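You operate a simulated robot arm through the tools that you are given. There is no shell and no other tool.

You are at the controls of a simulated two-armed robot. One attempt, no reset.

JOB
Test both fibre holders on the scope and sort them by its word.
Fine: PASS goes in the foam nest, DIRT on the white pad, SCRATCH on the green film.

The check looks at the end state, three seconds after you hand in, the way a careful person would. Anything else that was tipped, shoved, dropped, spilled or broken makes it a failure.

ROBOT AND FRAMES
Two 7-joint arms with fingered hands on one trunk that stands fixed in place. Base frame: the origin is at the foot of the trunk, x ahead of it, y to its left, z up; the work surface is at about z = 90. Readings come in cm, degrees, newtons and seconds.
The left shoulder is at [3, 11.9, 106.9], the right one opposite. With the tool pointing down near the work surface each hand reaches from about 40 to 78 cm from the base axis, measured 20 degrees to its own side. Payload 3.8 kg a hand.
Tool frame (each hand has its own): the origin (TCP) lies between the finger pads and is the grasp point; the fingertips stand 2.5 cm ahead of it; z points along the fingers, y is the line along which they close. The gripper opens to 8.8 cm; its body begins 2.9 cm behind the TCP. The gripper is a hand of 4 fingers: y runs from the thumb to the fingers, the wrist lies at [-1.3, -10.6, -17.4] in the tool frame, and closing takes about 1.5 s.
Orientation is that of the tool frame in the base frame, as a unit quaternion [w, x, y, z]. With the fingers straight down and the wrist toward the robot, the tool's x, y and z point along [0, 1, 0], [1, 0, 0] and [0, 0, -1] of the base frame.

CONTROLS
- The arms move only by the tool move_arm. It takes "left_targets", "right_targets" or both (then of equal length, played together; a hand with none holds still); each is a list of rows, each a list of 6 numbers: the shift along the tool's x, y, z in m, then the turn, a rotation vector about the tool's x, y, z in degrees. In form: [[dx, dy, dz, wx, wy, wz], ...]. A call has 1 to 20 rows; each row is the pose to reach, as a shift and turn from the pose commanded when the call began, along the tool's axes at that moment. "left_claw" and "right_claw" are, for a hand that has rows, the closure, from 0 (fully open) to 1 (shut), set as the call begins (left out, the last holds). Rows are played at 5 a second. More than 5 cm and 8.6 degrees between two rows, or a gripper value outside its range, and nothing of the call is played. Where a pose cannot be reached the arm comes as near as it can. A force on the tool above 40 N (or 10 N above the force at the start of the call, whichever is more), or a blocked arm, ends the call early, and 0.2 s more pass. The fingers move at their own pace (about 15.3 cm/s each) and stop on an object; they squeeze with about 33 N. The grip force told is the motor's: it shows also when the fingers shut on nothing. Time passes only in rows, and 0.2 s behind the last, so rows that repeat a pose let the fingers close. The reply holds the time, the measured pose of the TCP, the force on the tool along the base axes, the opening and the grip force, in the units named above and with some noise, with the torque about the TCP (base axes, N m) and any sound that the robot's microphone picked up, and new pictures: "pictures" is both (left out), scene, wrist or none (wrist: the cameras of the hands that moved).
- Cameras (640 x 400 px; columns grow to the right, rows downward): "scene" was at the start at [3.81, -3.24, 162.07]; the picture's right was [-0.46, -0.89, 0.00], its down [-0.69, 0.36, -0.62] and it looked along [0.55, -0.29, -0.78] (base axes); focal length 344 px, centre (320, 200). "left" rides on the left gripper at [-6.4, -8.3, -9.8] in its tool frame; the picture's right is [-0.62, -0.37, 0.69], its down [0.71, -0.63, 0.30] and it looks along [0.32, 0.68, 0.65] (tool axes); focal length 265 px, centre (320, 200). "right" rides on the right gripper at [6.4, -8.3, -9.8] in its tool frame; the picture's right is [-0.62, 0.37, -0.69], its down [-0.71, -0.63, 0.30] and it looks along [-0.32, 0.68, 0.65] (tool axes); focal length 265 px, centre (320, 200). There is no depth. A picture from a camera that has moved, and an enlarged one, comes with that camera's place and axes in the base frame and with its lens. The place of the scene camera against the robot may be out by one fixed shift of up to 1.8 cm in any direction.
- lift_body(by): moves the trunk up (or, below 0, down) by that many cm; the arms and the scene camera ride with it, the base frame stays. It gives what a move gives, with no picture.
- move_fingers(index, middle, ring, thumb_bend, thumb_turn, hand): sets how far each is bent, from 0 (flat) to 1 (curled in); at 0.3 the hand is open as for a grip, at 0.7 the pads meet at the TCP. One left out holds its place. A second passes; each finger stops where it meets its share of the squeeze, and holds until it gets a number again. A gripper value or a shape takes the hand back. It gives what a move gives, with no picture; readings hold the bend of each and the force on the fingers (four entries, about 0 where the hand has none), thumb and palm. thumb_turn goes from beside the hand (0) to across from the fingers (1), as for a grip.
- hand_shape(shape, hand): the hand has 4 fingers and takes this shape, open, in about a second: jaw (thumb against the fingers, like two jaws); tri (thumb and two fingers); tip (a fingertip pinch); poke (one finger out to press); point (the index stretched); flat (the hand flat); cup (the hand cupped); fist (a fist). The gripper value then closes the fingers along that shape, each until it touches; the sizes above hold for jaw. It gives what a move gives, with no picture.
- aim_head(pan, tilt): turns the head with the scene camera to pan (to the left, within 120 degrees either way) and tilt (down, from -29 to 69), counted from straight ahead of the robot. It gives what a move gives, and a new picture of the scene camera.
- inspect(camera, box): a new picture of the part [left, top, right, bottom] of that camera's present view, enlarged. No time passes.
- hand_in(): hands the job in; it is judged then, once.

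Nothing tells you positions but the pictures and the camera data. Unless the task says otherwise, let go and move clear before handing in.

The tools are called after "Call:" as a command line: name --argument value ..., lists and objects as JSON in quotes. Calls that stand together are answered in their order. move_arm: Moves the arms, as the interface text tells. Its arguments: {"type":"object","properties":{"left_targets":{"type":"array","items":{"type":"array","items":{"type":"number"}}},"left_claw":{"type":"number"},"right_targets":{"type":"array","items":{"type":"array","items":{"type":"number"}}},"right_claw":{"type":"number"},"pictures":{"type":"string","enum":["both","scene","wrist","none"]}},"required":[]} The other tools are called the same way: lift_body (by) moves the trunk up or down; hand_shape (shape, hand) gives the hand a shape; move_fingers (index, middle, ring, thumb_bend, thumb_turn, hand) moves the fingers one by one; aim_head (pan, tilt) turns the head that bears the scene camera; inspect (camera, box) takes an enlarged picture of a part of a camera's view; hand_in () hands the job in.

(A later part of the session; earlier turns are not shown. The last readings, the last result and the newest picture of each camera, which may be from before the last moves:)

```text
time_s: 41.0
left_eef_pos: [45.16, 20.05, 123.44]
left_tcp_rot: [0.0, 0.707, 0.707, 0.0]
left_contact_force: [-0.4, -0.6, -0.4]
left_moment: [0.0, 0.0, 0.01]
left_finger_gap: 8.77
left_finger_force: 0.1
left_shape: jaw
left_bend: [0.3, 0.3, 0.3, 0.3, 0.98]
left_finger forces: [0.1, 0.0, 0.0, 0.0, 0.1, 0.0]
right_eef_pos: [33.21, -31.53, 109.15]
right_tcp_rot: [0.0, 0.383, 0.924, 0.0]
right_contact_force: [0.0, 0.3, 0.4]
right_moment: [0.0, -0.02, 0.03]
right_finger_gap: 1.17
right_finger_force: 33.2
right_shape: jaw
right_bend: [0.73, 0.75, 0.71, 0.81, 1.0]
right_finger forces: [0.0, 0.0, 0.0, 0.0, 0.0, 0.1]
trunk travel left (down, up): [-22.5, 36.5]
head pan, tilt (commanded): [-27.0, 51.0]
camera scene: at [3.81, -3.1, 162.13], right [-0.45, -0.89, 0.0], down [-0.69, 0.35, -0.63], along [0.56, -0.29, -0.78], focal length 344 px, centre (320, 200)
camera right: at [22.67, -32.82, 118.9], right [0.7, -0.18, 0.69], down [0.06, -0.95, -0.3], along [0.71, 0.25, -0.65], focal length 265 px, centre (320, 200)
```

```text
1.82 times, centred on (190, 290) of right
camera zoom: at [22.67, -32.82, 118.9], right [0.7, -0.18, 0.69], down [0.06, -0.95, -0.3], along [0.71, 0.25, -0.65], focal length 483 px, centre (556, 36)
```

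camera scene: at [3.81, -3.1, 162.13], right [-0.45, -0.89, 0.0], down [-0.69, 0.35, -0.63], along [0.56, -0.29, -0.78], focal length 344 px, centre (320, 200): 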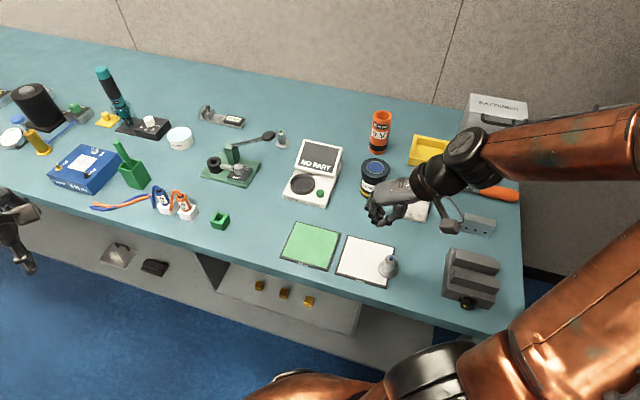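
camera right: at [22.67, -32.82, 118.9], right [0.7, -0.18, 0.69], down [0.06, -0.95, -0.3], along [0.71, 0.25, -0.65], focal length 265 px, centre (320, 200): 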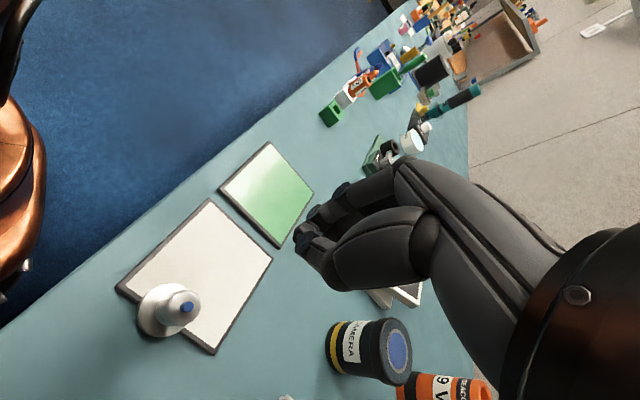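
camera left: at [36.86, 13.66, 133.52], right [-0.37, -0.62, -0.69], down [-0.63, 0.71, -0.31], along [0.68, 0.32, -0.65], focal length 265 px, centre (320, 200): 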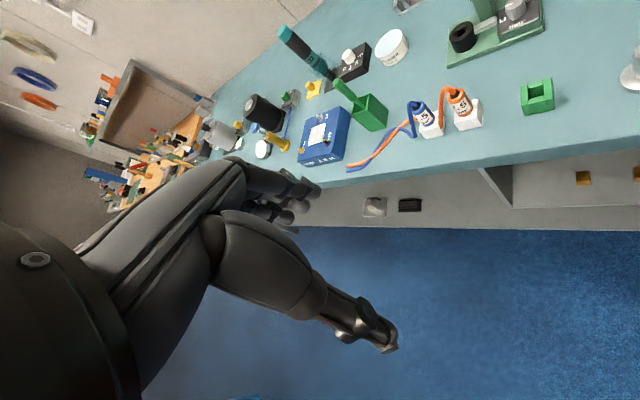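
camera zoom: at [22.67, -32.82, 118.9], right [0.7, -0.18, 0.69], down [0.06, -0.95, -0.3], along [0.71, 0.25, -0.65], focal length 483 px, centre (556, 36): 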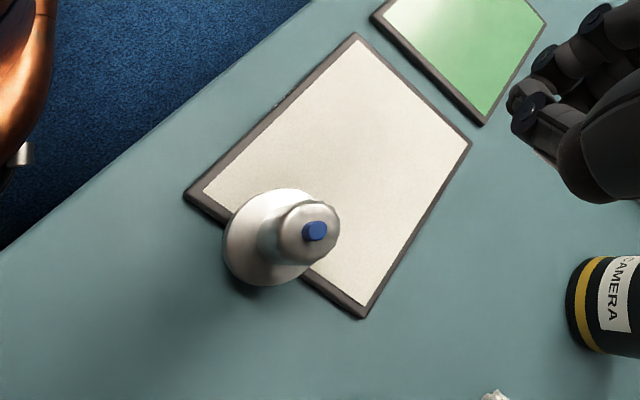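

The holder is upright, overhanging the pad's right edge. The earlier grip had only the fingertips at the head's lower edge, so this time I'll grasp about 1 cm higher for a firmer mid-head hold.

Call:
move_arm --right_targets '[[0.003, -0.011, 0.02, 0, 0, 0], [0.006, -0.022, 0.04, 0, 0, 0], [0.0085, -0.0332, 0.06, 0, 0, 0], [0.0085, -0.0332, 0.075, 0, 0, 0], [0.0085, -0.0332, 0.075, 0, 0, 0]]' --right_claw 0.25 --pictures "wrist"

Call:
inspect --camera "right" --box '[180, 180, 380, 340]'

Call:
inspect --camera "scene" --box '[350, 190, 430, 300]'

```text
time_s: 42.2
left_eef_pos: [45.19, 20.02, 123.42]
left_tcp_rot: [0.0, 0.707, 0.707, -0.001]
left_contact_force: [0.5, 0.3, -0.3]
left_moment: [0.03, -0.01, 0.03]
left_finger_gap: 8.79
left_finger_force: 0.1
left_shape: jaw
left_bend: [0.3, 0.3, 0.3, 0.3, 0.98]
left_finger forces: [0.0, 0.0, 0.0, 0.1, 0.0, 0.0]
right_eef_pos: [30.07, -33.56, 101.63]
right_tcp_rot: [0.0, 0.383, 0.924, 0.0]
right_contact_force: [-0.3, 0.9, 0.3]
right_moment: [0.0, -0.01, -0.01]
right_finger_gap: 6.55
right_finger_force: 0.1
right_shape: jaw
right_bend: [0.27, 0.36, 0.33, 0.54, 0.99]
right_finger forces: [0.0, 0.1, 0.0, 0.1, 0.1, 0.0]
trunk travel left (down, up): [-22.5, 36.5]
head pan, tilt (commanded): [-27.0, 51.0]
camera right: at [19.6, -34.8, 111.33], right [0.7, -0.18, 0.69], down [0.06, -0.95, -0.3], along [0.71, 0.25, -0.65], focal length 265 px, centre (320, 200)
```

right: 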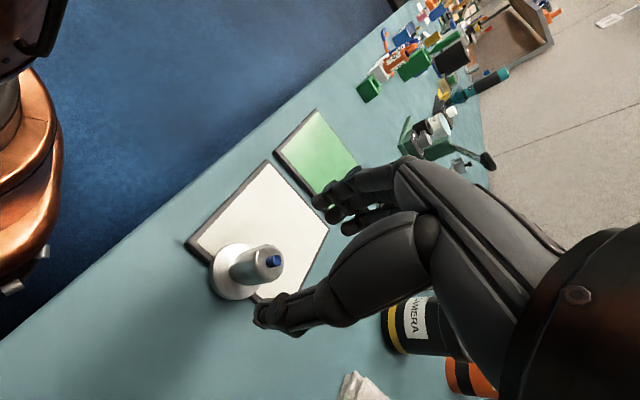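

```text
2.50 times, centred on (280, 260) of right
camera zoom: at [19.6, -34.8, 111.33], right [0.7, -0.18, 0.69], down [0.06, -0.95, -0.3], along [0.71, 0.25, -0.65], focal length 664 px, centre (420, 50)
```

zoom: 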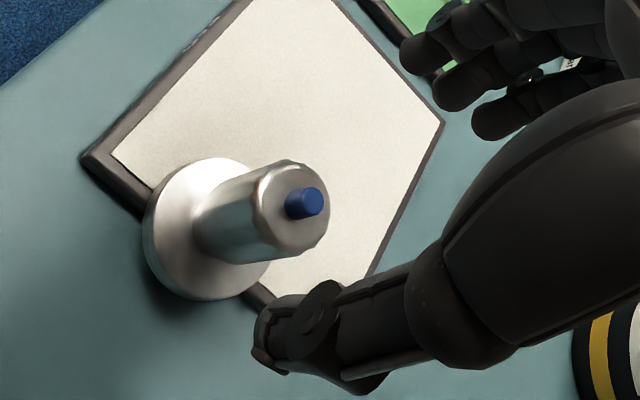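

```text
3.64 times, centred on (390, 245) of scene
camera zoom: at [3.83, -3.2, 162.13], right [-0.45, -0.89, 0.0], down [-0.69, 0.35, -0.63], along [0.56, -0.29, -0.78], focal length 1250 px, centre (66, 36)
```

zoom: 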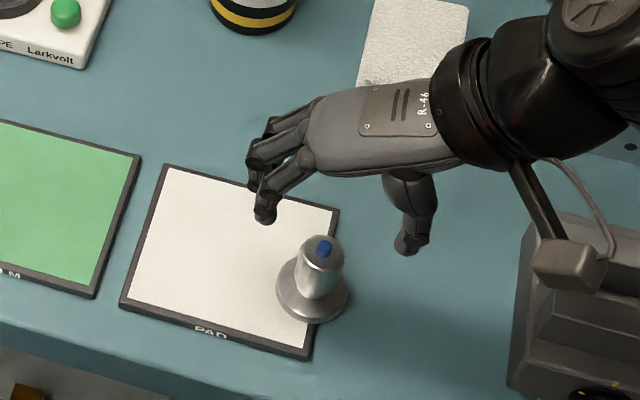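

Call:
move_arm --right_targets '[[-0.002, 0.0035, 0.02, 0, 0, 0], [-0.002, 0.0035, 0.04, 0, 0, 0], [-0.002, 0.0035, 0.057, 0, 0, 0], [-0.002, 0.0035, 0.057, 0, 0, 0]]' --pictures "none"

Call:
inspect --camera "right" --box '[220, 160, 380, 340]'

Call:
inspect --camera "scene" --box '[350, 210, 430, 290]'

```text
time_s: 43.2
left_eef_pos: [45.19, 20.03, 123.47]
left_tcp_rot: [0.0, 0.708, 0.707, 0.0]
left_contact_force: [-0.1, 0.5, 0.6]
left_moment: [0.03, -0.02, -0.01]
left_finger_gap: 8.74
left_finger_force: 0.1
left_shape: jaw
left_bend: [0.3, 0.3, 0.3, 0.3, 0.98]
left_finger forces: [0.1, 0.0, 0.1, 0.1, 0.0, 0.0]
right_eef_pos: [30.45, -33.43, 95.76]
right_tcp_rot: [0.0, 0.383, 0.924, 0.0]
right_contact_force: [-0.4, -0.5, 0.1]
right_moment: [0.02, -0.02, 0.04]
right_finger_gap: 6.58
right_finger_force: 0.1
right_shape: jaw
right_bend: [0.27, 0.36, 0.33, 0.54, 0.99]
right_finger forces: [0.1, 0.0, 0.0, 0.0, 0.1, 0.0]
trunk travel left (down, up): [-22.5, 36.5]
head pan, tilt (commanded): [-27.0, 51.0]
```

```text
2.22 times, centred on (300, 250) of right
camera zoom: at [20.0, -34.61, 105.64], right [0.7, -0.18, 0.69], down [0.06, -0.95, -0.3], along [0.71, 0.25, -0.65], focal length 590 px, centre (364, 89)
```

zoom: 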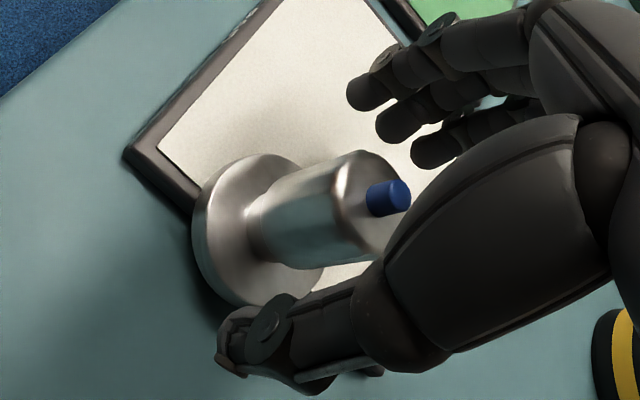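

```text
5.00 times, centred on (390, 250) of scene
camera zoom: at [3.83, -3.19, 162.13], right [-0.45, -0.89, 0.0], down [-0.69, 0.35, -0.63], along [0.56, -0.29, -0.78], focal length 1719 px, centre (-30, -50)
```

zoom: 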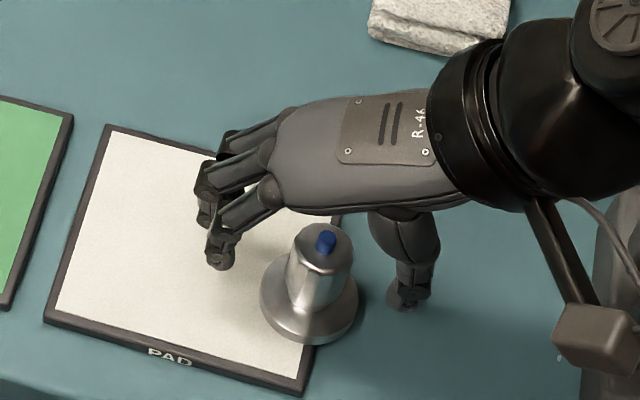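

Call:
move_arm --right_targets '[[0, 0, 0, 0, 0, 0], [0, 0, 0, 0, 0, 0], [0, 0, 0, 0, 0, 0], [0, 0, 0, 0, 0, 0], [0, 0, 0, 0, 0, 0], [0, 0, 0, 0, 0, 0], [0, 0, 0, 0, 0, 0], [0, 0, 0, 0, 0, 0]]' --right_claw 1.0 --pictures "none"

Call:
inspect --camera "right" --box '[220, 160, 380, 340]'

Call:
inspect --camera "scene" --box '[350, 210, 430, 290]'

```text
time_s: 45.0
left_eef_pos: [45.2, 19.94, 123.39]
left_tcp_rot: [-0.001, 0.707, 0.707, 0.0]
left_contact_force: [0.2, -0.3, -0.5]
left_moment: [-0.01, -0.01, 0.0]
left_finger_gap: 8.78
left_finger_force: 0.1
left_shape: jaw
left_bend: [0.3, 0.3, 0.3, 0.3, 0.98]
left_finger forces: [0.0, 0.0, 0.1, 0.0, 0.0, 0.0]
right_eef_pos: [30.52, -33.38, 95.79]
right_tcp_rot: [0.0, 0.383, 0.924, -0.001]
right_contact_force: [-0.9, -0.5, -0.4]
right_moment: [-0.02, 0.01, -0.04]
right_finger_gap: 1.85
right_finger_force: 33.3
right_shape: jaw
right_bend: [0.73, 0.59, 0.68, 0.76, 1.0]
right_finger forces: [17.0, 10.8, 0.1, 0.1, 27.7, 0.0]
trunk travel left (down, up): [-22.5, 36.5]
head pan, tilt (commanded): [-27.0, 51.0]
```

```text
2.22 times, centred on (300, 250) of right
camera zoom: at [20.01, -34.64, 105.65], right [0.7, -0.18, 0.69], down [0.06, -0.95, -0.3], along [0.71, 0.25, -0.65], focal length 590 px, centre (364, 89)
```

zoom: 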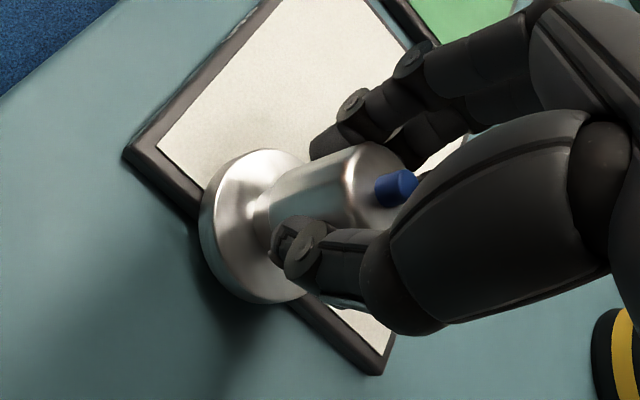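

```text
5.00 times, centred on (390, 250) of scene
camera zoom: at [3.85, -3.22, 162.12], right [-0.45, -0.89, 0.0], down [-0.69, 0.35, -0.63], along [0.56, -0.29, -0.78], focal length 1719 px, centre (-30, -50)
```

zoom: 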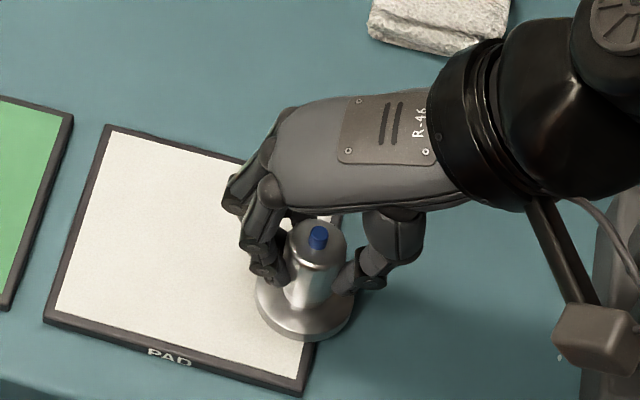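

Call:
move_arm --right_targets '[[0, 0, -0.005, 0, 0, 0], [0, 0, -0.012, 0, 0, 0], [0, 0, -0.012, 0, 0, 0]]' --pictures "none"

Call:
inspect --camera "scene" --box '[350, 210, 430, 290]'

```text
time_s: 45.8
left_eef_pos: [45.07, 19.88, 123.54]
left_tcp_rot: [0.0, 0.707, 0.707, 0.001]
left_contact_force: [-0.2, 0.0, 0.3]
left_moment: [-0.01, -0.02, 0.0]
left_finger_gap: 8.76
left_finger_force: 0.0
left_shape: jaw
left_bend: [0.3, 0.3, 0.3, 0.3, 0.98]
left_finger forces: [0.0, 0.1, 0.0, 0.1, 0.1, 0.1]
right_eef_pos: [30.59, -33.39, 97.0]
right_tcp_rot: [0.001, 0.382, 0.924, 0.0]
right_contact_force: [0.1, -0.4, -0.3]
right_moment: [0.01, 0.04, -0.01]
right_finger_gap: 1.83
right_finger_force: 32.8
right_shape: jaw
right_bend: [0.73, 0.59, 0.68, 0.76, 1.0]
right_finger forces: [17.1, 10.7, 0.1, 0.0, 27.7, 0.0]
trunk travel left (down, up): [-22.5, 36.5]
head pan, tilt (commanded): [-27.0, 51.0]
```

```text
5.00 times, centred on (390, 250) of scene
camera zoom: at [3.85, -3.23, 162.12], right [-0.45, -0.89, 0.0], down [-0.69, 0.35, -0.63], along [0.56, -0.29, -0.78], focal length 1719 px, centre (-30, -50)
```

zoom: 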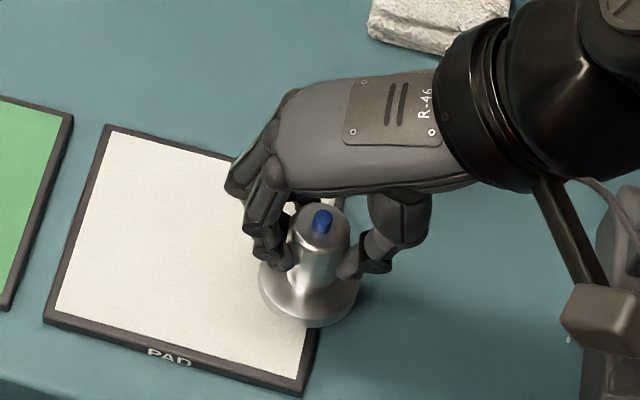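

The grip is stable. I'll carry it to the pad interior and set it down.

Call:
move_arm --right_targets '[[-0.0027, 0.0128, -0.002, 0, 0, 0], [-0.0054, 0.0257, -0.002, 0, 0, 0], [-0.0081, 0.0385, -0.001, 0, 0, 0], [-0.0081, 0.0385, 0.004, 0, 0, 0], [-0.0081, 0.0385, 0.009, 0, 0, 0]]' --pictures "none"

Call:
inspect --camera "scene" --box '[340, 210, 420, 290]'

Call:
inspect --camera "right" --box '[180, 120, 380, 340]'

```text
time_s: 47.0
left_eef_pos: [45.04, 19.94, 123.37]
left_tcp_rot: [0.0, 0.707, 0.707, 0.0]
left_contact_force: [0.3, 0.0, -0.6]
left_moment: [-0.03, 0.02, -0.01]
left_finger_gap: 8.76
left_finger_force: 0.0
left_shape: jaw
left_bend: [0.3, 0.3, 0.3, 0.3, 0.98]
left_finger forces: [0.0, 0.0, 0.1, 0.0, 0.1, 0.0]
right_eef_pos: [33.84, -31.39, 96.08]
right_tcp_rot: [0.0, 0.382, 0.924, 0.0]
right_contact_force: [0.4, -0.1, -1.3]
right_moment: [0.02, -0.02, 0.0]
right_finger_gap: 1.85
right_finger_force: 33.0
right_shape: jaw
right_bend: [0.73, 0.59, 0.68, 0.76, 1.0]
right_finger forces: [17.1, 10.8, 0.0, 0.0, 27.7, 0.0]
trunk travel left (down, up): [-22.5, 36.5]
head pan, tilt (commanded): [-27.0, 51.0]
```

```text
5.00 times, centred on (380, 250) of scene
camera zoom: at [3.88, -3.22, 162.12], right [-0.45, -0.89, 0.0], down [-0.69, 0.35, -0.63], along [0.56, -0.29, -0.78], focal length 1719 px, centre (20, -50)
```

zoom: 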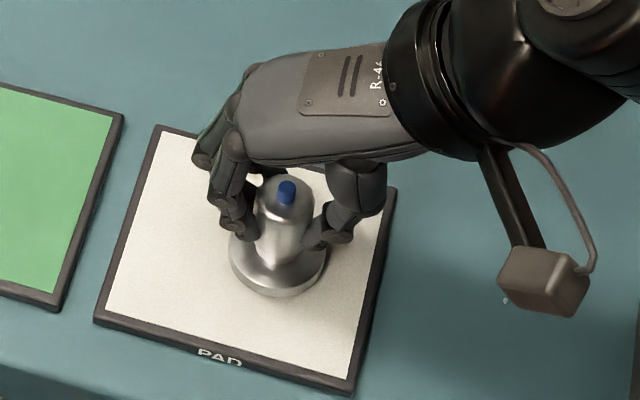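

```text
1.82 times, centred on (280, 230) of right
camera zoom: at [23.38, -32.59, 105.94], right [0.7, -0.18, 0.69], down [0.06, -0.95, -0.3], along [0.71, 0.25, -0.65], focal length 483 px, centre (393, 146)
```

zoom: 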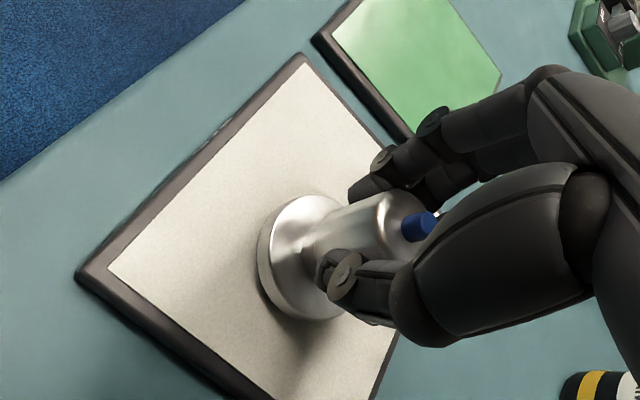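

Call:
move_arm --right_targets '[[0, 0, 0.0015, 0, 0, 0], [0, 0, 0.003, 0, 0, 0], [0, 0, 0.003, 0, 0, 0]]' --pictures "none"

```text
time_s: 47.8
left_eef_pos: [45.1, 19.99, 123.39]
left_tcp_rot: [0.0, 0.708, 0.707, 0.0]
left_contact_force: [-0.3, 0.3, 0.0]
left_moment: [0.01, -0.01, 0.01]
left_finger_gap: 8.76
left_finger_force: 0.0
left_shape: jaw
left_bend: [0.3, 0.3, 0.3, 0.3, 0.98]
left_finger forces: [0.0, 0.0, 0.0, 0.0, 0.1, 0.0]
right_eef_pos: [33.77, -31.28, 95.83]
right_tcp_rot: [0.0, 0.383, 0.924, -0.001]
right_contact_force: [-0.3, -0.4, 2.9]
right_moment: [0.02, -0.03, 0.01]
right_finger_gap: 1.83
right_finger_force: 32.6
right_shape: jaw
right_bend: [0.73, 0.59, 0.68, 0.76, 1.0]
right_finger forces: [16.9, 10.8, 0.0, 0.0, 28.1, 0.1]
trunk travel left (down, up): [-22.5, 36.5]
head pan, tilt (commanded): [-27.0, 51.0]
```

Contact at about 3 N. I'll release and retreat upward.

Call:
move_arm --right_targets '[[0, 0, 0, 0, 0, 0], [0, 0, 0, 0, 0, 0], [0, 0, 0, 0, 0, 0], [0, 0, 0, 0, 0, 0]]' --right_claw 0.3 --pictures "none"

Call:
inspect --camera "scene" --box '[340, 210, 420, 290]'

Call:
inspect --camera "right" --box '[180, 120, 380, 340]'

```text
time_s: 48.8
left_eef_pos: [45.06, 20.04, 123.44]
left_tcp_rot: [-0.001, 0.707, 0.707, 0.0]
left_contact_force: [-0.2, -0.1, -0.2]
left_moment: [0.02, -0.01, 0.0]
left_finger_gap: 8.75
left_finger_force: 0.0
left_shape: jaw
left_bend: [0.3, 0.3, 0.3, 0.3, 0.98]
left_finger forces: [0.0, 0.0, 0.1, 0.0, 0.0, 0.0]
right_eef_pos: [33.78, -31.32, 95.86]
right_tcp_rot: [-0.001, 0.383, 0.924, 0.001]
right_contact_force: [0.2, 0.7, -0.1]
right_moment: [0.0, 0.02, -0.01]
right_finger_gap: 6.15
right_finger_force: 0.1
right_shape: jaw
right_bend: [0.28, 0.37, 0.34, 0.58, 0.99]
right_finger forces: [0.0, 0.1, 0.0, 0.1, 0.0, 0.0]
trunk travel left (down, up): [-22.5, 36.5]
head pan, tilt (commanded): [-27.0, 51.0]
```

```text
5.00 times, centred on (380, 250) of scene
camera zoom: at [3.85, -3.22, 162.12], right [-0.45, -0.89, 0.0], down [-0.69, 0.35, -0.63], along [0.56, -0.29, -0.78], focal length 1719 px, centre (20, -50)
```

zoom: 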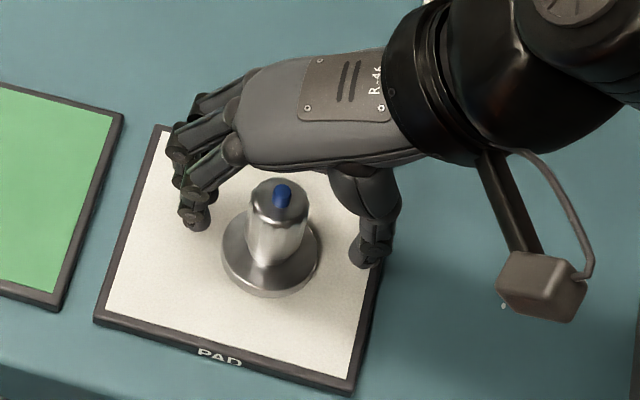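

```text
1.82 times, centred on (280, 230) of right
camera zoom: at [23.34, -32.57, 105.62], right [0.7, -0.18, 0.69], down [0.06, -0.95, -0.3], along [0.71, 0.25, -0.65], focal length 483 px, centre (393, 146)
```

zoom: 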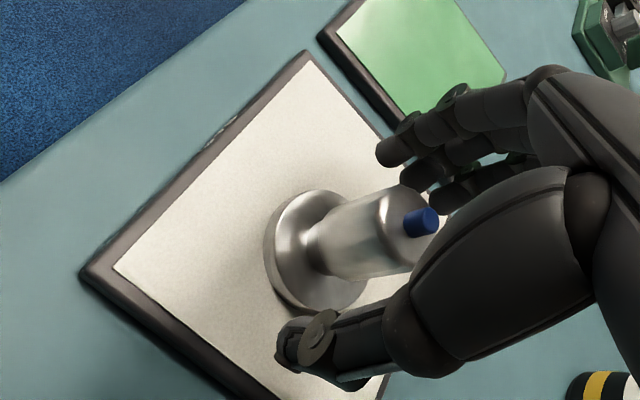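

The blue (DIRT) holder stands well inside the pad. I'll retreat upward and move toward the scope area to prepare for the green-tipped holder, which is near the edge of reach.

Call:
move_arm --right_targets '[[0, 0, -0.02, 0, 0, 0], [0, 0, -0.06, 0, 0, 0], [0, 0, -0.11, 0, 0, 0], [0, 0, -0.16, 0, 0, 0], [-0.0194, 0.0305, -0.19, 0, 0, 7.2], [-0.0388, 0.061, -0.2, 0, 0, 14.4], [-0.0581, 0.0915, -0.2, 0, 0, 21.6], [-0.0775, 0.122, -0.2, 0, 0, 28.8], [-0.0969, 0.1525, -0.2, 0, 0, 36.0], [-0.1163, 0.183, -0.2, 0, 0, 43.2], [-0.1356, 0.2135, -0.2, 0, 0, 50.4], [-0.155, 0.244, -0.2, 0, 0, 57.6]]' --pictures "both"

Call:
inspect --camera "scene" --box '[320, 200, 420, 300]'

```text
time_s: 51.4
left_eef_pos: [45.27, 20.02, 123.48]
left_tcp_rot: [0.0, 0.707, 0.707, 0.0]
left_contact_force: [0.5, 0.7, -0.6]
left_moment: [0.0, 0.03, 0.0]
left_finger_gap: 8.78
left_finger_force: 0.0
left_shape: jaw
left_bend: [0.3, 0.3, 0.3, 0.3, 0.98]
left_finger forces: [0.0, 0.0, 0.0, 0.0, 0.0, 0.0]
right_eef_pos: [62.36, -25.0, 115.87]
right_tcp_rot: [0.0, 0.781, 0.625, 0.0]
right_contact_force: [0.8, -1.0, 0.2]
right_moment: [-0.01, 0.03, 0.0]
right_finger_gap: 6.13
right_finger_force: 0.1
right_shape: jaw
right_bend: [0.28, 0.37, 0.34, 0.58, 0.99]
right_finger forces: [0.1, 0.0, 0.0, 0.0, 0.1, 0.1]
trunk travel left (down, up): [-22.5, 36.5]
head pan, tilt (commanded): [-27.0, 51.0]
camera scene: at [4.01, -3.11, 162.12], right [-0.45, -0.89, 0.0], down [-0.69, 0.35, -0.63], along [0.56, -0.29, -0.78], focal length 344 px, centre (320, 200)
camera right: at [55.6, -16.87, 125.66], right [0.22, -0.68, 0.69], down [-0.77, -0.56, -0.3], along [0.6, -0.47, -0.65], focal length 265 px, centre (320, 200)
```

scene: 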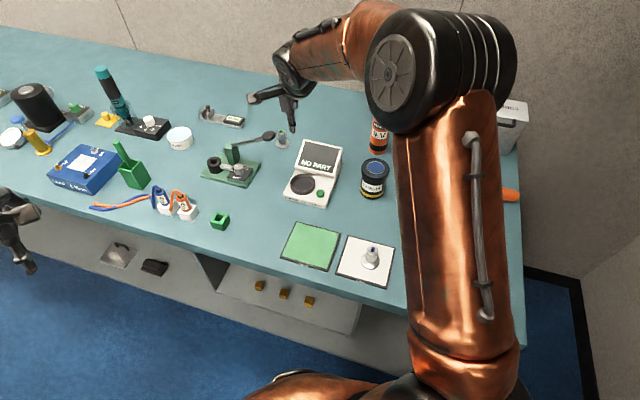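
right: 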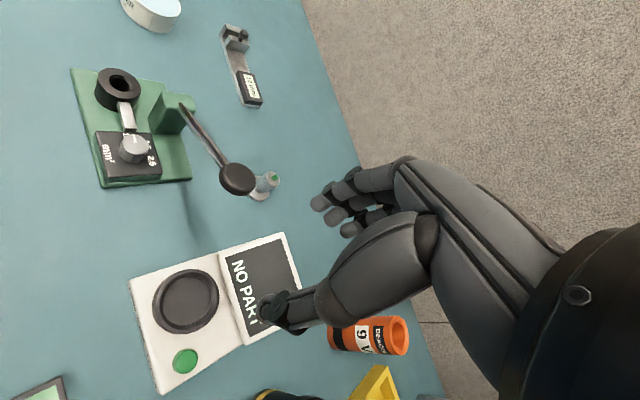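

```text
4.00 times, centred on (370, 250) of scene
camera zoom: at [4.01, -3.11, 162.12], right [-0.45, -0.89, 0.0], down [-0.69, 0.35, -0.63], along [0.56, -0.29, -0.78], focal length 1375 px, centre (120, 0)
```

zoom: 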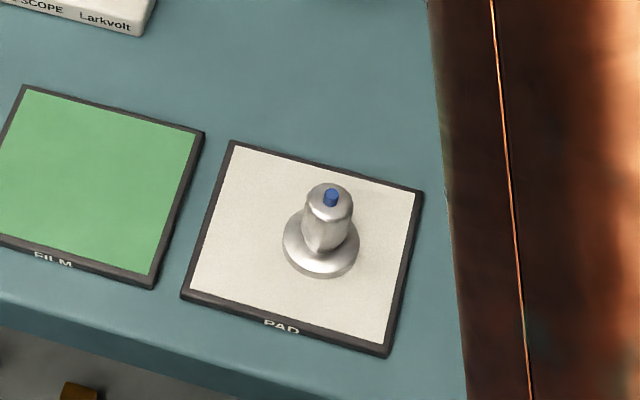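

The blue holder stays put on the pad. Now I'll measure the arm's real reach safely at height. I'll raise the trunk so the wrist is level with the shoulder, then extend toward the green-tipped holder above all obstacles.

Call:
lift_body --by 20

Call:
move_arm --right_targets '[[0, 0.01, 0.045, 0, 0, 0], [0, 0.02, 0.09, 0, 0, 0], [0, 0.03, 0.135, 0, 0, 0], [0, 0.04, 0.18, 0, 0, 0], [0, 0.06, 0.22, 0, 0, 0], [0, 0.08, 0.25, 0, 0, 0], [0, 0.1, 0.25, 0, 0, 0], [0, 0.12, 0.25, 0, 0, 0], [0, 0.14, 0.25, 0, 0, 0], [0, 0.16, 0.25, 0, 0, 0], [0, 0.18, 0.25, 0, 0, 0], [0, 0.18, 0.25, 0, 0, 0]]' --pictures "both"

```text
time_s: 53.6
left_eef_pos: [45.14, 20.05, 143.39]
left_tcp_rot: [0.0, 0.707, 0.707, 0.0]
left_contact_force: [-0.5, 0.4, 0.5]
left_moment: [0.03, 0.0, 0.03]
left_finger_gap: 8.75
left_finger_force: 0.0
left_shape: jaw
left_bend: [0.3, 0.3, 0.3, 0.3, 0.98]
left_finger forces: [0.1, 0.0, 0.0, 0.0, 0.0, 0.0]
right_eef_pos: [62.21, -25.07, 135.9]
right_tcp_rot: [0.0, 0.78, 0.625, 0.001]
right_contact_force: [0.0, -1.2, -0.4]
right_moment: [-0.01, -0.01, 0.03]
right_finger_gap: 6.13
right_finger_force: 0.1
right_shape: jaw
right_bend: [0.28, 0.37, 0.34, 0.58, 0.99]
right_finger forces: [0.1, 0.0, 0.1, 0.0, 0.1, 0.0]
trunk travel left (down, up): [-42.5, 16.5]
head pan, tilt (commanded): [-27.0, 51.0]
```

```text
time_s: 56.2
left_eef_pos: [45.17, 20.02, 143.39]
left_tcp_rot: [0.001, 0.707, 0.707, 0.0]
left_contact_force: [-0.1, 0.3, -0.8]
left_moment: [0.01, -0.02, 0.04]
left_finger_gap: 8.74
left_finger_force: 0.0
left_shape: jaw
left_bend: [0.3, 0.3, 0.3, 0.3, 0.98]
left_finger forces: [0.0, 0.0, 0.0, 0.0, 0.0, 0.0]
right_eef_pos: [73.87, -27.91, 111.24]
right_tcp_rot: [0.0, 0.78, 0.626, 0.0]
right_contact_force: [0.0, -0.5, 0.4]
right_moment: [0.01, 0.02, -0.02]
right_finger_gap: 6.14
right_finger_force: 0.0
right_shape: jaw
right_bend: [0.27, 0.37, 0.34, 0.58, 0.99]
right_finger forces: [0.1, 0.0, 0.0, 0.0, 0.0, 0.1]
right hand out of reach, approached as far as the arm can: row 9, 10, 11, 12
trunk travel left (down, up): [-42.5, 16.5]
head pan, tilt (commanded): [-27.0, 51.0]
camera scene: at [3.85, -3.2, 182.12], right [-0.45, -0.89, 0.0], down [-0.69, 0.35, -0.63], along [0.56, -0.29, -0.78], focal length 344 px, centre (320, 200)
camera right: at [67.1, -19.72, 121.07], right [0.22, -0.69, 0.69], down [-0.77, -0.56, -0.3], along [0.6, -0.47, -0.65], focal length 265 px, centre (320, 200)
```

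scene: 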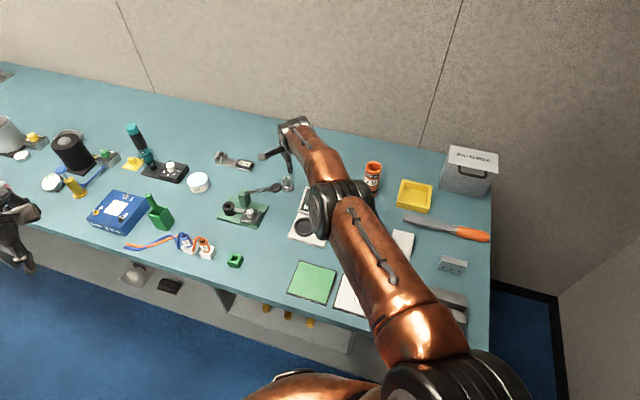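
right: 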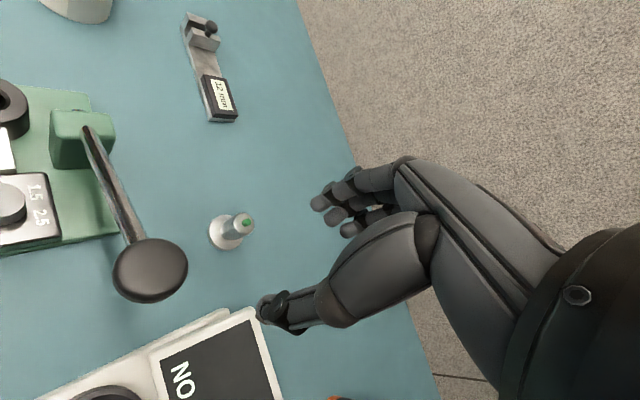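

The reach limit is about 72.6 cm from the shoulder with the tool vertical; the green holder is at about 79.8 cm. So I need the hand tilted outward, yawed to keep its camera clear of the crimper's knob near (70.6,-22.3,104). I'll zoom in for a precise fix first.

Call:
inspect --camera "right" --box '[190, 190, 290, 260]'

Call:
inspect --camera "right" --box '[60, 100, 220, 320]'

Call:
inspect --camera "scene" --box '[230, 150, 330, 230]'

```text
5.71 times, centred on (240, 225) of right
camera zoom: at [67.1, -19.72, 121.07], right [0.22, -0.69, 0.69], down [-0.77, -0.56, -0.3], along [0.6, -0.47, -0.65], focal length 1517 px, centre (777, 57)
```

zoom: 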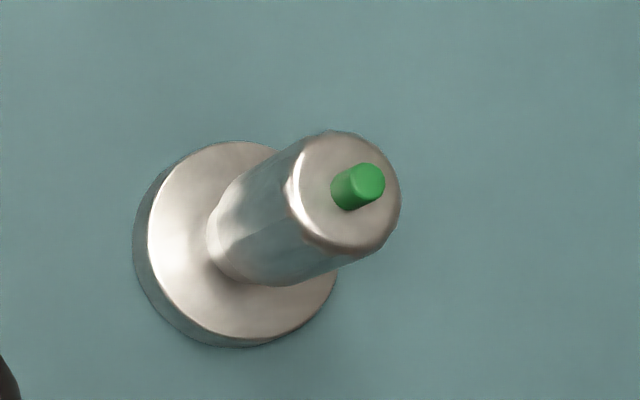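

```text
1.82 times, centred on (140, 210) of right
camera zoom: at [67.1, -19.72, 121.07], right [0.22, -0.69, 0.69], down [-0.77, -0.56, -0.3], along [0.6, -0.47, -0.65], focal length 483 px, centre (647, 182)
```

zoom: 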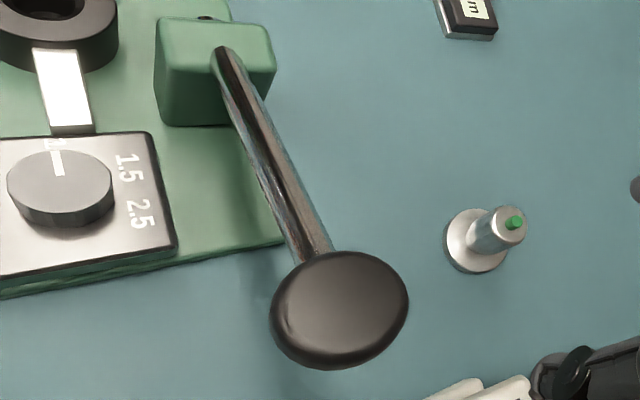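

```text
5.00 times, centred on (280, 190) of scene
camera zoom: at [3.85, -3.2, 182.12], right [-0.45, -0.89, 0.0], down [-0.69, 0.35, -0.63], along [0.56, -0.29, -0.78], focal length 1719 px, centre (520, 250)
```

zoom: 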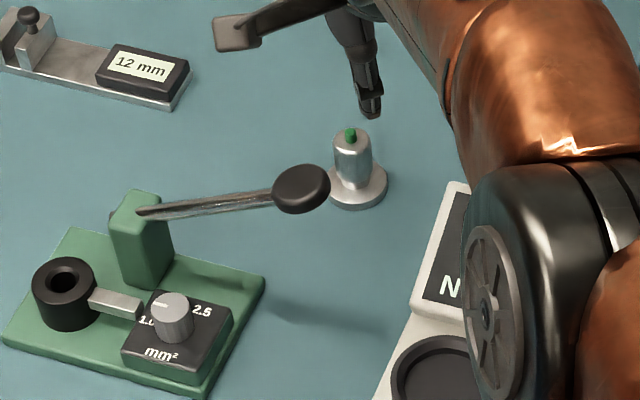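

The green holder is at (80.86,-29.08). It needs the hand yawed to about +5° and tilted about 28° outward, with the trunk near its original height. First I retract up and back.

Call:
move_arm --right_targets '[[0, -0.02, -0.03, 0, 0, 0], [0, -0.05, -0.06, 0, 0, 0], [0, -0.08, -0.09, 0, 0, 0], [0, -0.11, -0.12, 0, 0, 0], [0, -0.14, -0.15, 0, 0, 0], [0, -0.15, -0.16, 0, 0, 0]]' --pictures "none"

```text
time_s: 57.6
left_eef_pos: [45.11, 19.9, 143.41]
left_tcp_rot: [0.0, 0.707, 0.707, 0.0]
left_contact_force: [0.5, -0.1, -0.2]
left_moment: [0.01, 0.0, 0.01]
left_finger_gap: 8.75
left_finger_force: 0.0
left_shape: jaw
left_bend: [0.3, 0.3, 0.3, 0.3, 0.98]
left_finger forces: [0.0, 0.0, 0.1, 0.1, 0.0, 0.0]
right_eef_pos: [59.29, -24.8, 127.21]
right_tcp_rot: [0.0, 0.781, 0.624, 0.0]
right_contact_force: [-0.5, -0.2, -0.1]
right_moment: [0.01, 0.01, -0.02]
right_finger_gap: 6.14
right_finger_force: 0.1
right_shape: jaw
right_bend: [0.27, 0.37, 0.34, 0.58, 0.99]
right_finger forces: [0.0, 0.0, 0.0, 0.0, 0.1, 0.0]
trunk travel left (down, up): [-42.5, 16.5]
head pan, tilt (commanded): [-27.0, 51.0]
```

Call:
lift_body --by -16

Call:
move_arm --right_targets '[[0, 0.005, 0, 0, 0, -6], [0, 0.01, 0, 0, 0, -12], [0, 0.015, 0, 0, 0, -17.65], [0, 0.015, 0, 0, 0, -17.65]]' --right_claw 0.0 --pictures "both"

```text
time_s: 59.4
left_eef_pos: [45.08, 20.01, 127.6]
left_tcp_rot: [0.0, 0.707, 0.707, 0.001]
left_contact_force: [-0.7, 0.0, 0.6]
left_moment: [-0.05, 0.02, -0.01]
left_finger_gap: 8.77
left_finger_force: 0.0
left_shape: jaw
left_bend: [0.3, 0.3, 0.3, 0.3, 0.98]
left_finger forces: [0.0, 0.0, 0.0, 0.1, 0.0, 0.1]
right_eef_pos: [59.2, -24.88, 111.24]
right_tcp_rot: [0.0, 0.78, 0.626, 0.0]
right_contact_force: [0.4, 0.4, -0.2]
right_moment: [0.03, 0.0, -0.01]
right_finger_gap: 6.16
right_finger_force: 0.1
right_shape: jaw
right_bend: [0.27, 0.37, 0.34, 0.58, 0.99]
right_finger forces: [0.0, 0.0, 0.1, 0.0, 0.0, 0.0]
trunk travel left (down, up): [-26.5, 32.5]
head pan, tilt (commanded): [-27.0, 51.0]
```

```text
time_s: 60.4
left_eef_pos: [45.18, 19.95, 127.39]
left_tcp_rot: [-0.001, 0.707, 0.708, 0.001]
left_contact_force: [0.0, 0.0, -0.1]
left_moment: [0.0, 0.0, -0.02]
left_finger_gap: 8.78
left_finger_force: 0.0
left_shape: jaw
left_bend: [0.3, 0.3, 0.3, 0.3, 0.98]
left_finger forces: [0.0, 0.0, 0.1, 0.0, 0.0, 0.0]
right_eef_pos: [60.62, -25.0, 111.17]
right_tcp_rot: [0.0, 0.675, 0.738, 0.0]
right_contact_force: [0.1, 0.4, 0.6]
right_moment: [0.01, 0.0, 0.01]
right_finger_gap: 8.79
right_finger_force: 0.1
right_shape: jaw
right_bend: [0.3, 0.3, 0.3, 0.3, 0.98]
right_finger forces: [0.0, 0.0, 0.0, 0.0, 0.0, 0.1]
trunk travel left (down, up): [-26.5, 32.5]
head pan, tilt (commanded): [-27.0, 51.0]
camera scene: at [3.85, -3.15, 166.13], right [-0.45, -0.89, 0.0], down [-0.69, 0.35, -0.63], along [0.56, -0.29, -0.78], focal length 344 px, centre (320, 200)
camera right: at [51.7, -19.34, 121.0], right [0.42, -0.58, 0.69], down [-0.56, -0.77, -0.3], along [0.71, -0.26, -0.65], focal length 265 px, centre (320, 200)
```

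scene: 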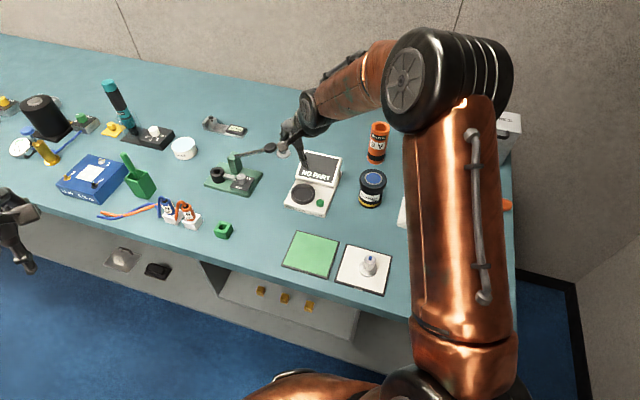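
right: 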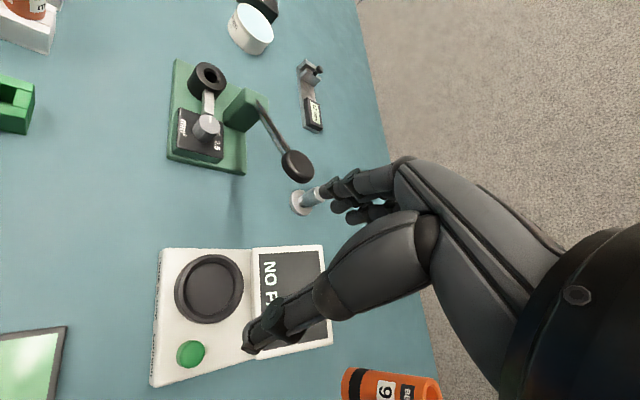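

Call:
move_arm --right_targets '[[-0.012, 0.0275, 0.003, -7, 0, 0], [-0.024, 0.055, 0.006, -14, 0, 0], [-0.036, 0.0825, 0.009, -21, 0, 0], [-0.048, 0.11, 0.012, -28, 0, 0], [-0.048, 0.11, 0.012, -28, 0, 0]]' --pictures "both"

Call:
inspect --camera "scene" --box '[230, 90, 350, 220]'

```text
time_s: 61.6
left_eef_pos: [45.1, 19.98, 127.43]
left_tcp_rot: [0.001, 0.707, 0.707, 0.0]
left_contact_force: [-1.2, -1.0, -0.5]
left_moment: [-0.02, 0.01, 0.02]
left_finger_gap: 8.77
left_finger_force: 0.1
left_shape: jaw
left_bend: [0.3, 0.3, 0.3, 0.3, 0.98]
left_finger forces: [0.0, 0.1, 0.1, 0.1, 0.1, 0.1]
right_eef_pos: [71.83, -28.92, 110.03]
right_tcp_rot: [0.163, 0.654, 0.716, 0.18]
right_contact_force: [0.0, 0.2, -0.2]
right_moment: [-0.03, 0.04, 0.0]
right_finger_gap: 8.77
right_finger_force: 0.0
right_shape: jaw
right_bend: [0.3, 0.3, 0.3, 0.3, 0.98]
right_finger forces: [0.0, 0.0, 0.1, 0.1, 0.1, 0.1]
trunk travel left (down, up): [-26.5, 32.5]
head pan, tilt (commanded): [-27.0, 51.0]
camera scene: at [3.79, -3.15, 166.13], right [-0.45, -0.89, 0.0], down [-0.69, 0.35, -0.63], along [0.56, -0.29, -0.78], focal length 344 px, centre (320, 200)
camera right: at [59.37, -23.37, 114.71], right [0.05, -0.62, 0.78], down [-0.35, -0.75, -0.56], along [0.94, -0.24, -0.25], focal length 265 px, centre (320, 200)
```

scene: 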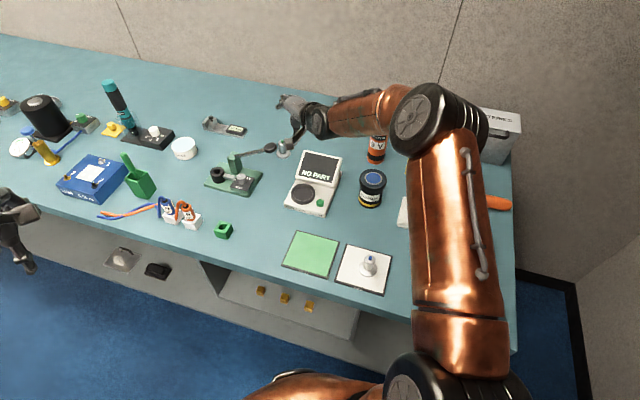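
right: 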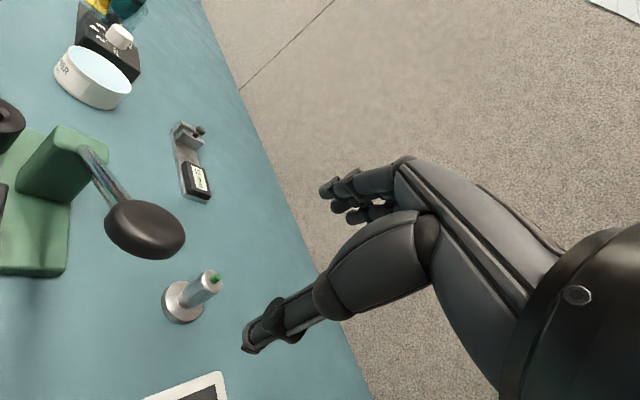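

```text
3.08 times, centred on (290, 155) of scene
camera zoom: at [3.79, -3.15, 166.13], right [-0.45, -0.89, 0.0], down [-0.69, 0.35, -0.63], along [0.56, -0.29, -0.78], focal length 1058 px, centre (412, 338)
```

zoom: 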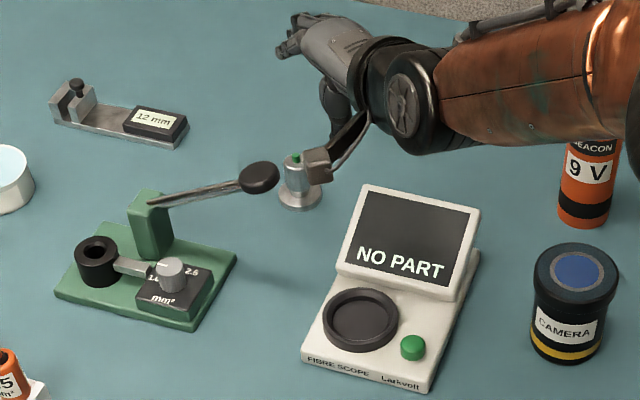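

Call:
move_arm --right_targets '[[-0.0025, 0.007, 0.022, 0, 0, 0], [-0.005, 0.0145, 0.044, 0, 0, 0], [-0.0075, 0.022, 0.067, 0, 0, 0], [-0.0099, 0.029, 0.089, 0, 0, 0], [-0.0099, 0.029, 0.089, 0, 0, 0]]' --pictures "both"

Call:
inspect --camera "scene" --box '[240, 90, 340, 190]'

Call:
inspect --camera "right" --box '[120, 140, 360, 360]'

```text
time_s: 62.8
left_eef_pos: [45.16, 20.01, 127.38]
left_tcp_rot: [0.0, 0.707, 0.707, 0.0]
left_contact_force: [1.4, 0.8, -0.5]
left_moment: [0.0, 0.02, 0.01]
left_finger_gap: 8.76
left_finger_force: 0.0
left_shape: jaw
left_bend: [0.3, 0.3, 0.3, 0.3, 0.98]
left_finger forces: [0.1, 0.0, 0.0, 0.0, 0.0, 0.1]
right_eef_pos: [78.65, -29.49, 103.56]
right_tcp_rot: [0.163, 0.656, 0.715, 0.178]
right_contact_force: [0.3, 0.0, -0.5]
right_moment: [0.0, -0.02, -0.01]
right_finger_gap: 8.81
right_finger_force: 0.1
right_shape: jaw
right_bend: [0.3, 0.3, 0.3, 0.3, 0.98]
right_finger forces: [0.0, 0.1, 0.1, 0.1, 0.0, 0.1]
trunk travel left (down, up): [-26.5, 32.5]
head pan, tilt (commanded): [-27.0, 51.0]
camera scene: at [3.8, -3.23, 166.13], right [-0.45, -0.89, 0.0], down [-0.69, 0.35, -0.63], along [0.56, -0.29, -0.78], focal length 344 px, centre (320, 200)
camera right: at [66.18, -23.95, 108.23], right [0.06, -0.62, 0.78], down [-0.35, -0.75, -0.56], along [0.94, -0.24, -0.26], focal length 265 px, centre (320, 200)
```

scene: 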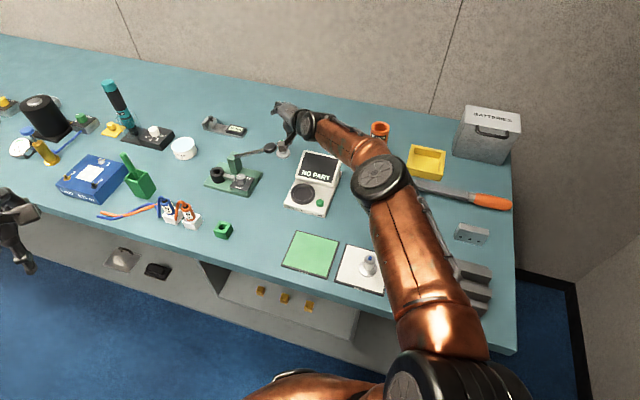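
right: 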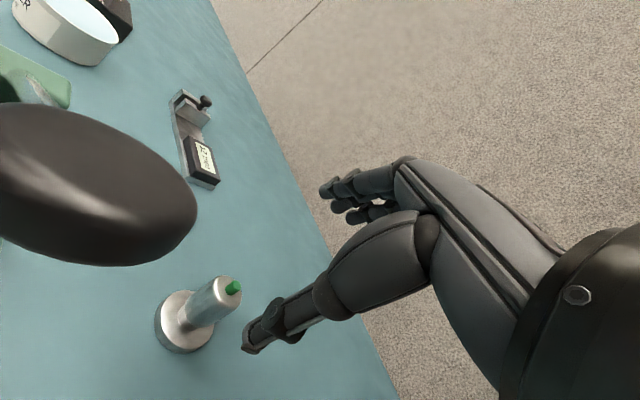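

```text
4.00 times, centred on (290, 140) of scene
camera zoom: at [3.8, -3.23, 166.13], right [-0.45, -0.89, 0.0], down [-0.69, 0.35, -0.63], along [0.56, -0.29, -0.78], focal length 1375 px, centre (440, 440)
```

zoom: 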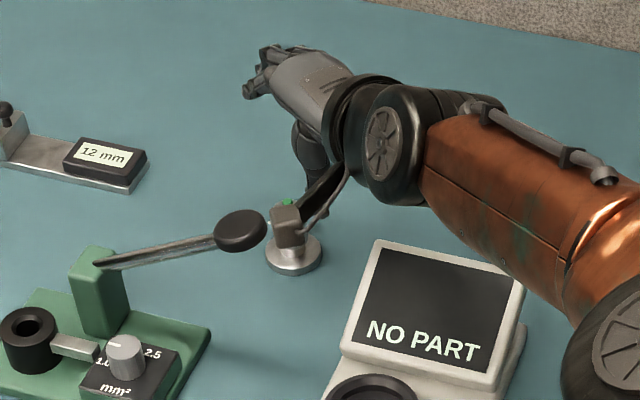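

```text
1.82 times, centred on (240, 250) of right
camera zoom: at [66.18, -23.95, 108.23], right [0.06, -0.62, 0.78], down [-0.35, -0.75, -0.56], along [0.94, -0.24, -0.26], focal length 483 px, centre (466, 109)
```

zoom: 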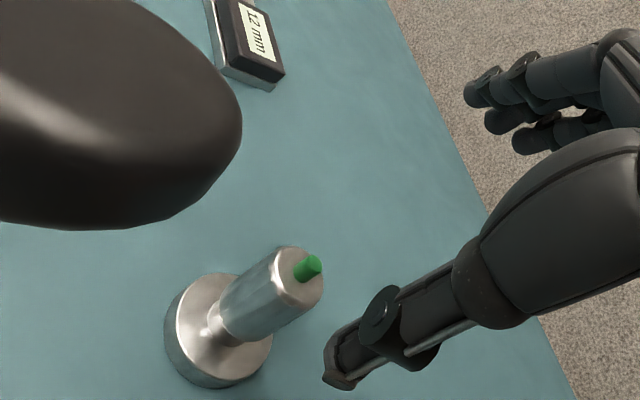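

Call:
move_fingers --hand "right" --index 0.27 --middle 0.27 --ring 0.27 --thumb_bend 0.62

Call:
move_arm --right_targets '[[0.001, -0.0094, 0.0177, 0, 0, 0], [0.001, -0.0188, 0.0353, 0, 0, 0], [0.001, -0.0211, 0.0397, 0, 0, 0], [0.001, -0.0211, 0.0397, 0, 0, 0]]' --pictures "wrist"

Call:
inspect --camera "scene" --box '[240, 100, 330, 190]'

```text
time_s: 63.8
left_eef_pos: [45.04, 19.95, 127.4]
left_tcp_rot: [0.0, 0.707, 0.708, 0.0]
left_contact_force: [-0.2, -0.1, 0.8]
left_moment: [0.03, -0.01, -0.03]
left_finger_gap: 8.77
left_finger_force: 0.1
left_shape: jaw
left_bend: [0.3, 0.3, 0.3, 0.3, 0.98]
left_finger forces: [0.0, 0.0, 0.0, 0.0, 0.1, 0.0]
right_eef_pos: [78.75, -29.3, 103.47]
right_tcp_rot: [0.164, 0.656, 0.715, 0.179]
right_contact_force: [-0.2, -0.1, 1.0]
right_moment: [-0.01, 0.02, -0.03]
right_finger_gap: 5.43
right_finger_force: 0.1
right_shape: fingers
right_bend: [0.27, 0.27, 0.27, 0.62, 0.98]
right_finger forces: [0.0, 0.1, 0.0, 0.1, 0.0, 0.1]
trunk travel left (down, up): [-26.5, 32.5]
head pan, tilt (commanded): [-27.0, 51.0]
```

```text
time_s: 64.8
left_eef_pos: [45.18, 19.88, 127.4]
left_tcp_rot: [0.0, 0.708, 0.707, 0.001]
left_contact_force: [0.4, -0.3, 0.9]
left_moment: [0.06, 0.01, 0.0]
left_finger_gap: 8.77
left_finger_force: 0.1
left_shape: jaw
left_bend: [0.3, 0.3, 0.3, 0.3, 0.98]
left_finger forces: [0.0, 0.0, 0.0, 0.0, 0.0, 0.0]
right_eef_pos: [78.82, -29.25, 98.88]
right_tcp_rot: [0.164, 0.655, 0.716, 0.178]
right_contact_force: [-0.4, 0.0, 0.6]
right_moment: [0.02, -0.02, -0.01]
right_finger_gap: 5.44
right_finger_force: 0.0
right_shape: fingers
right_bend: [0.27, 0.27, 0.27, 0.62, 0.98]
right_finger forces: [0.0, 0.0, 0.0, 0.0, 0.0, 0.0]
trunk travel left (down, up): [-26.5, 32.5]
head pan, tilt (commanded): [-27.0, 51.0]
camera right: at [66.16, -23.78, 103.65], right [0.06, -0.62, 0.78], down [-0.35, -0.75, -0.56], along [0.94, -0.24, -0.26], focal length 265 px, centre (320, 200)
```

right: 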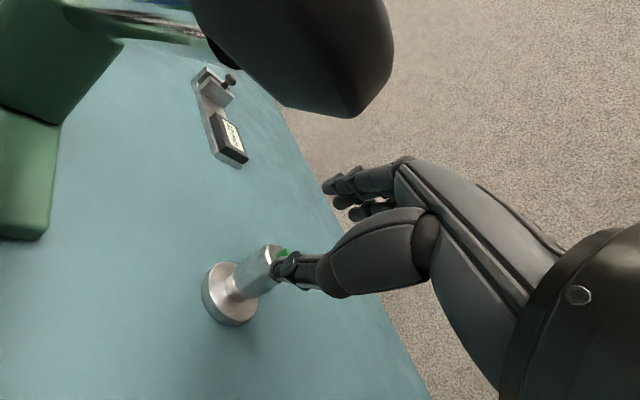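

```text
4.44 times, centred on (285, 145) of scene
camera zoom: at [3.87, -3.22, 166.12], right [-0.45, -0.89, 0.0], down [-0.69, 0.35, -0.63], along [0.56, -0.29, -0.78], focal length 1528 px, centre (476, 444)
```

zoom: 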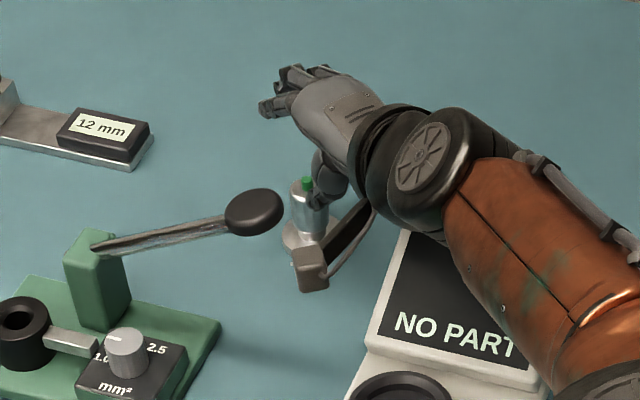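

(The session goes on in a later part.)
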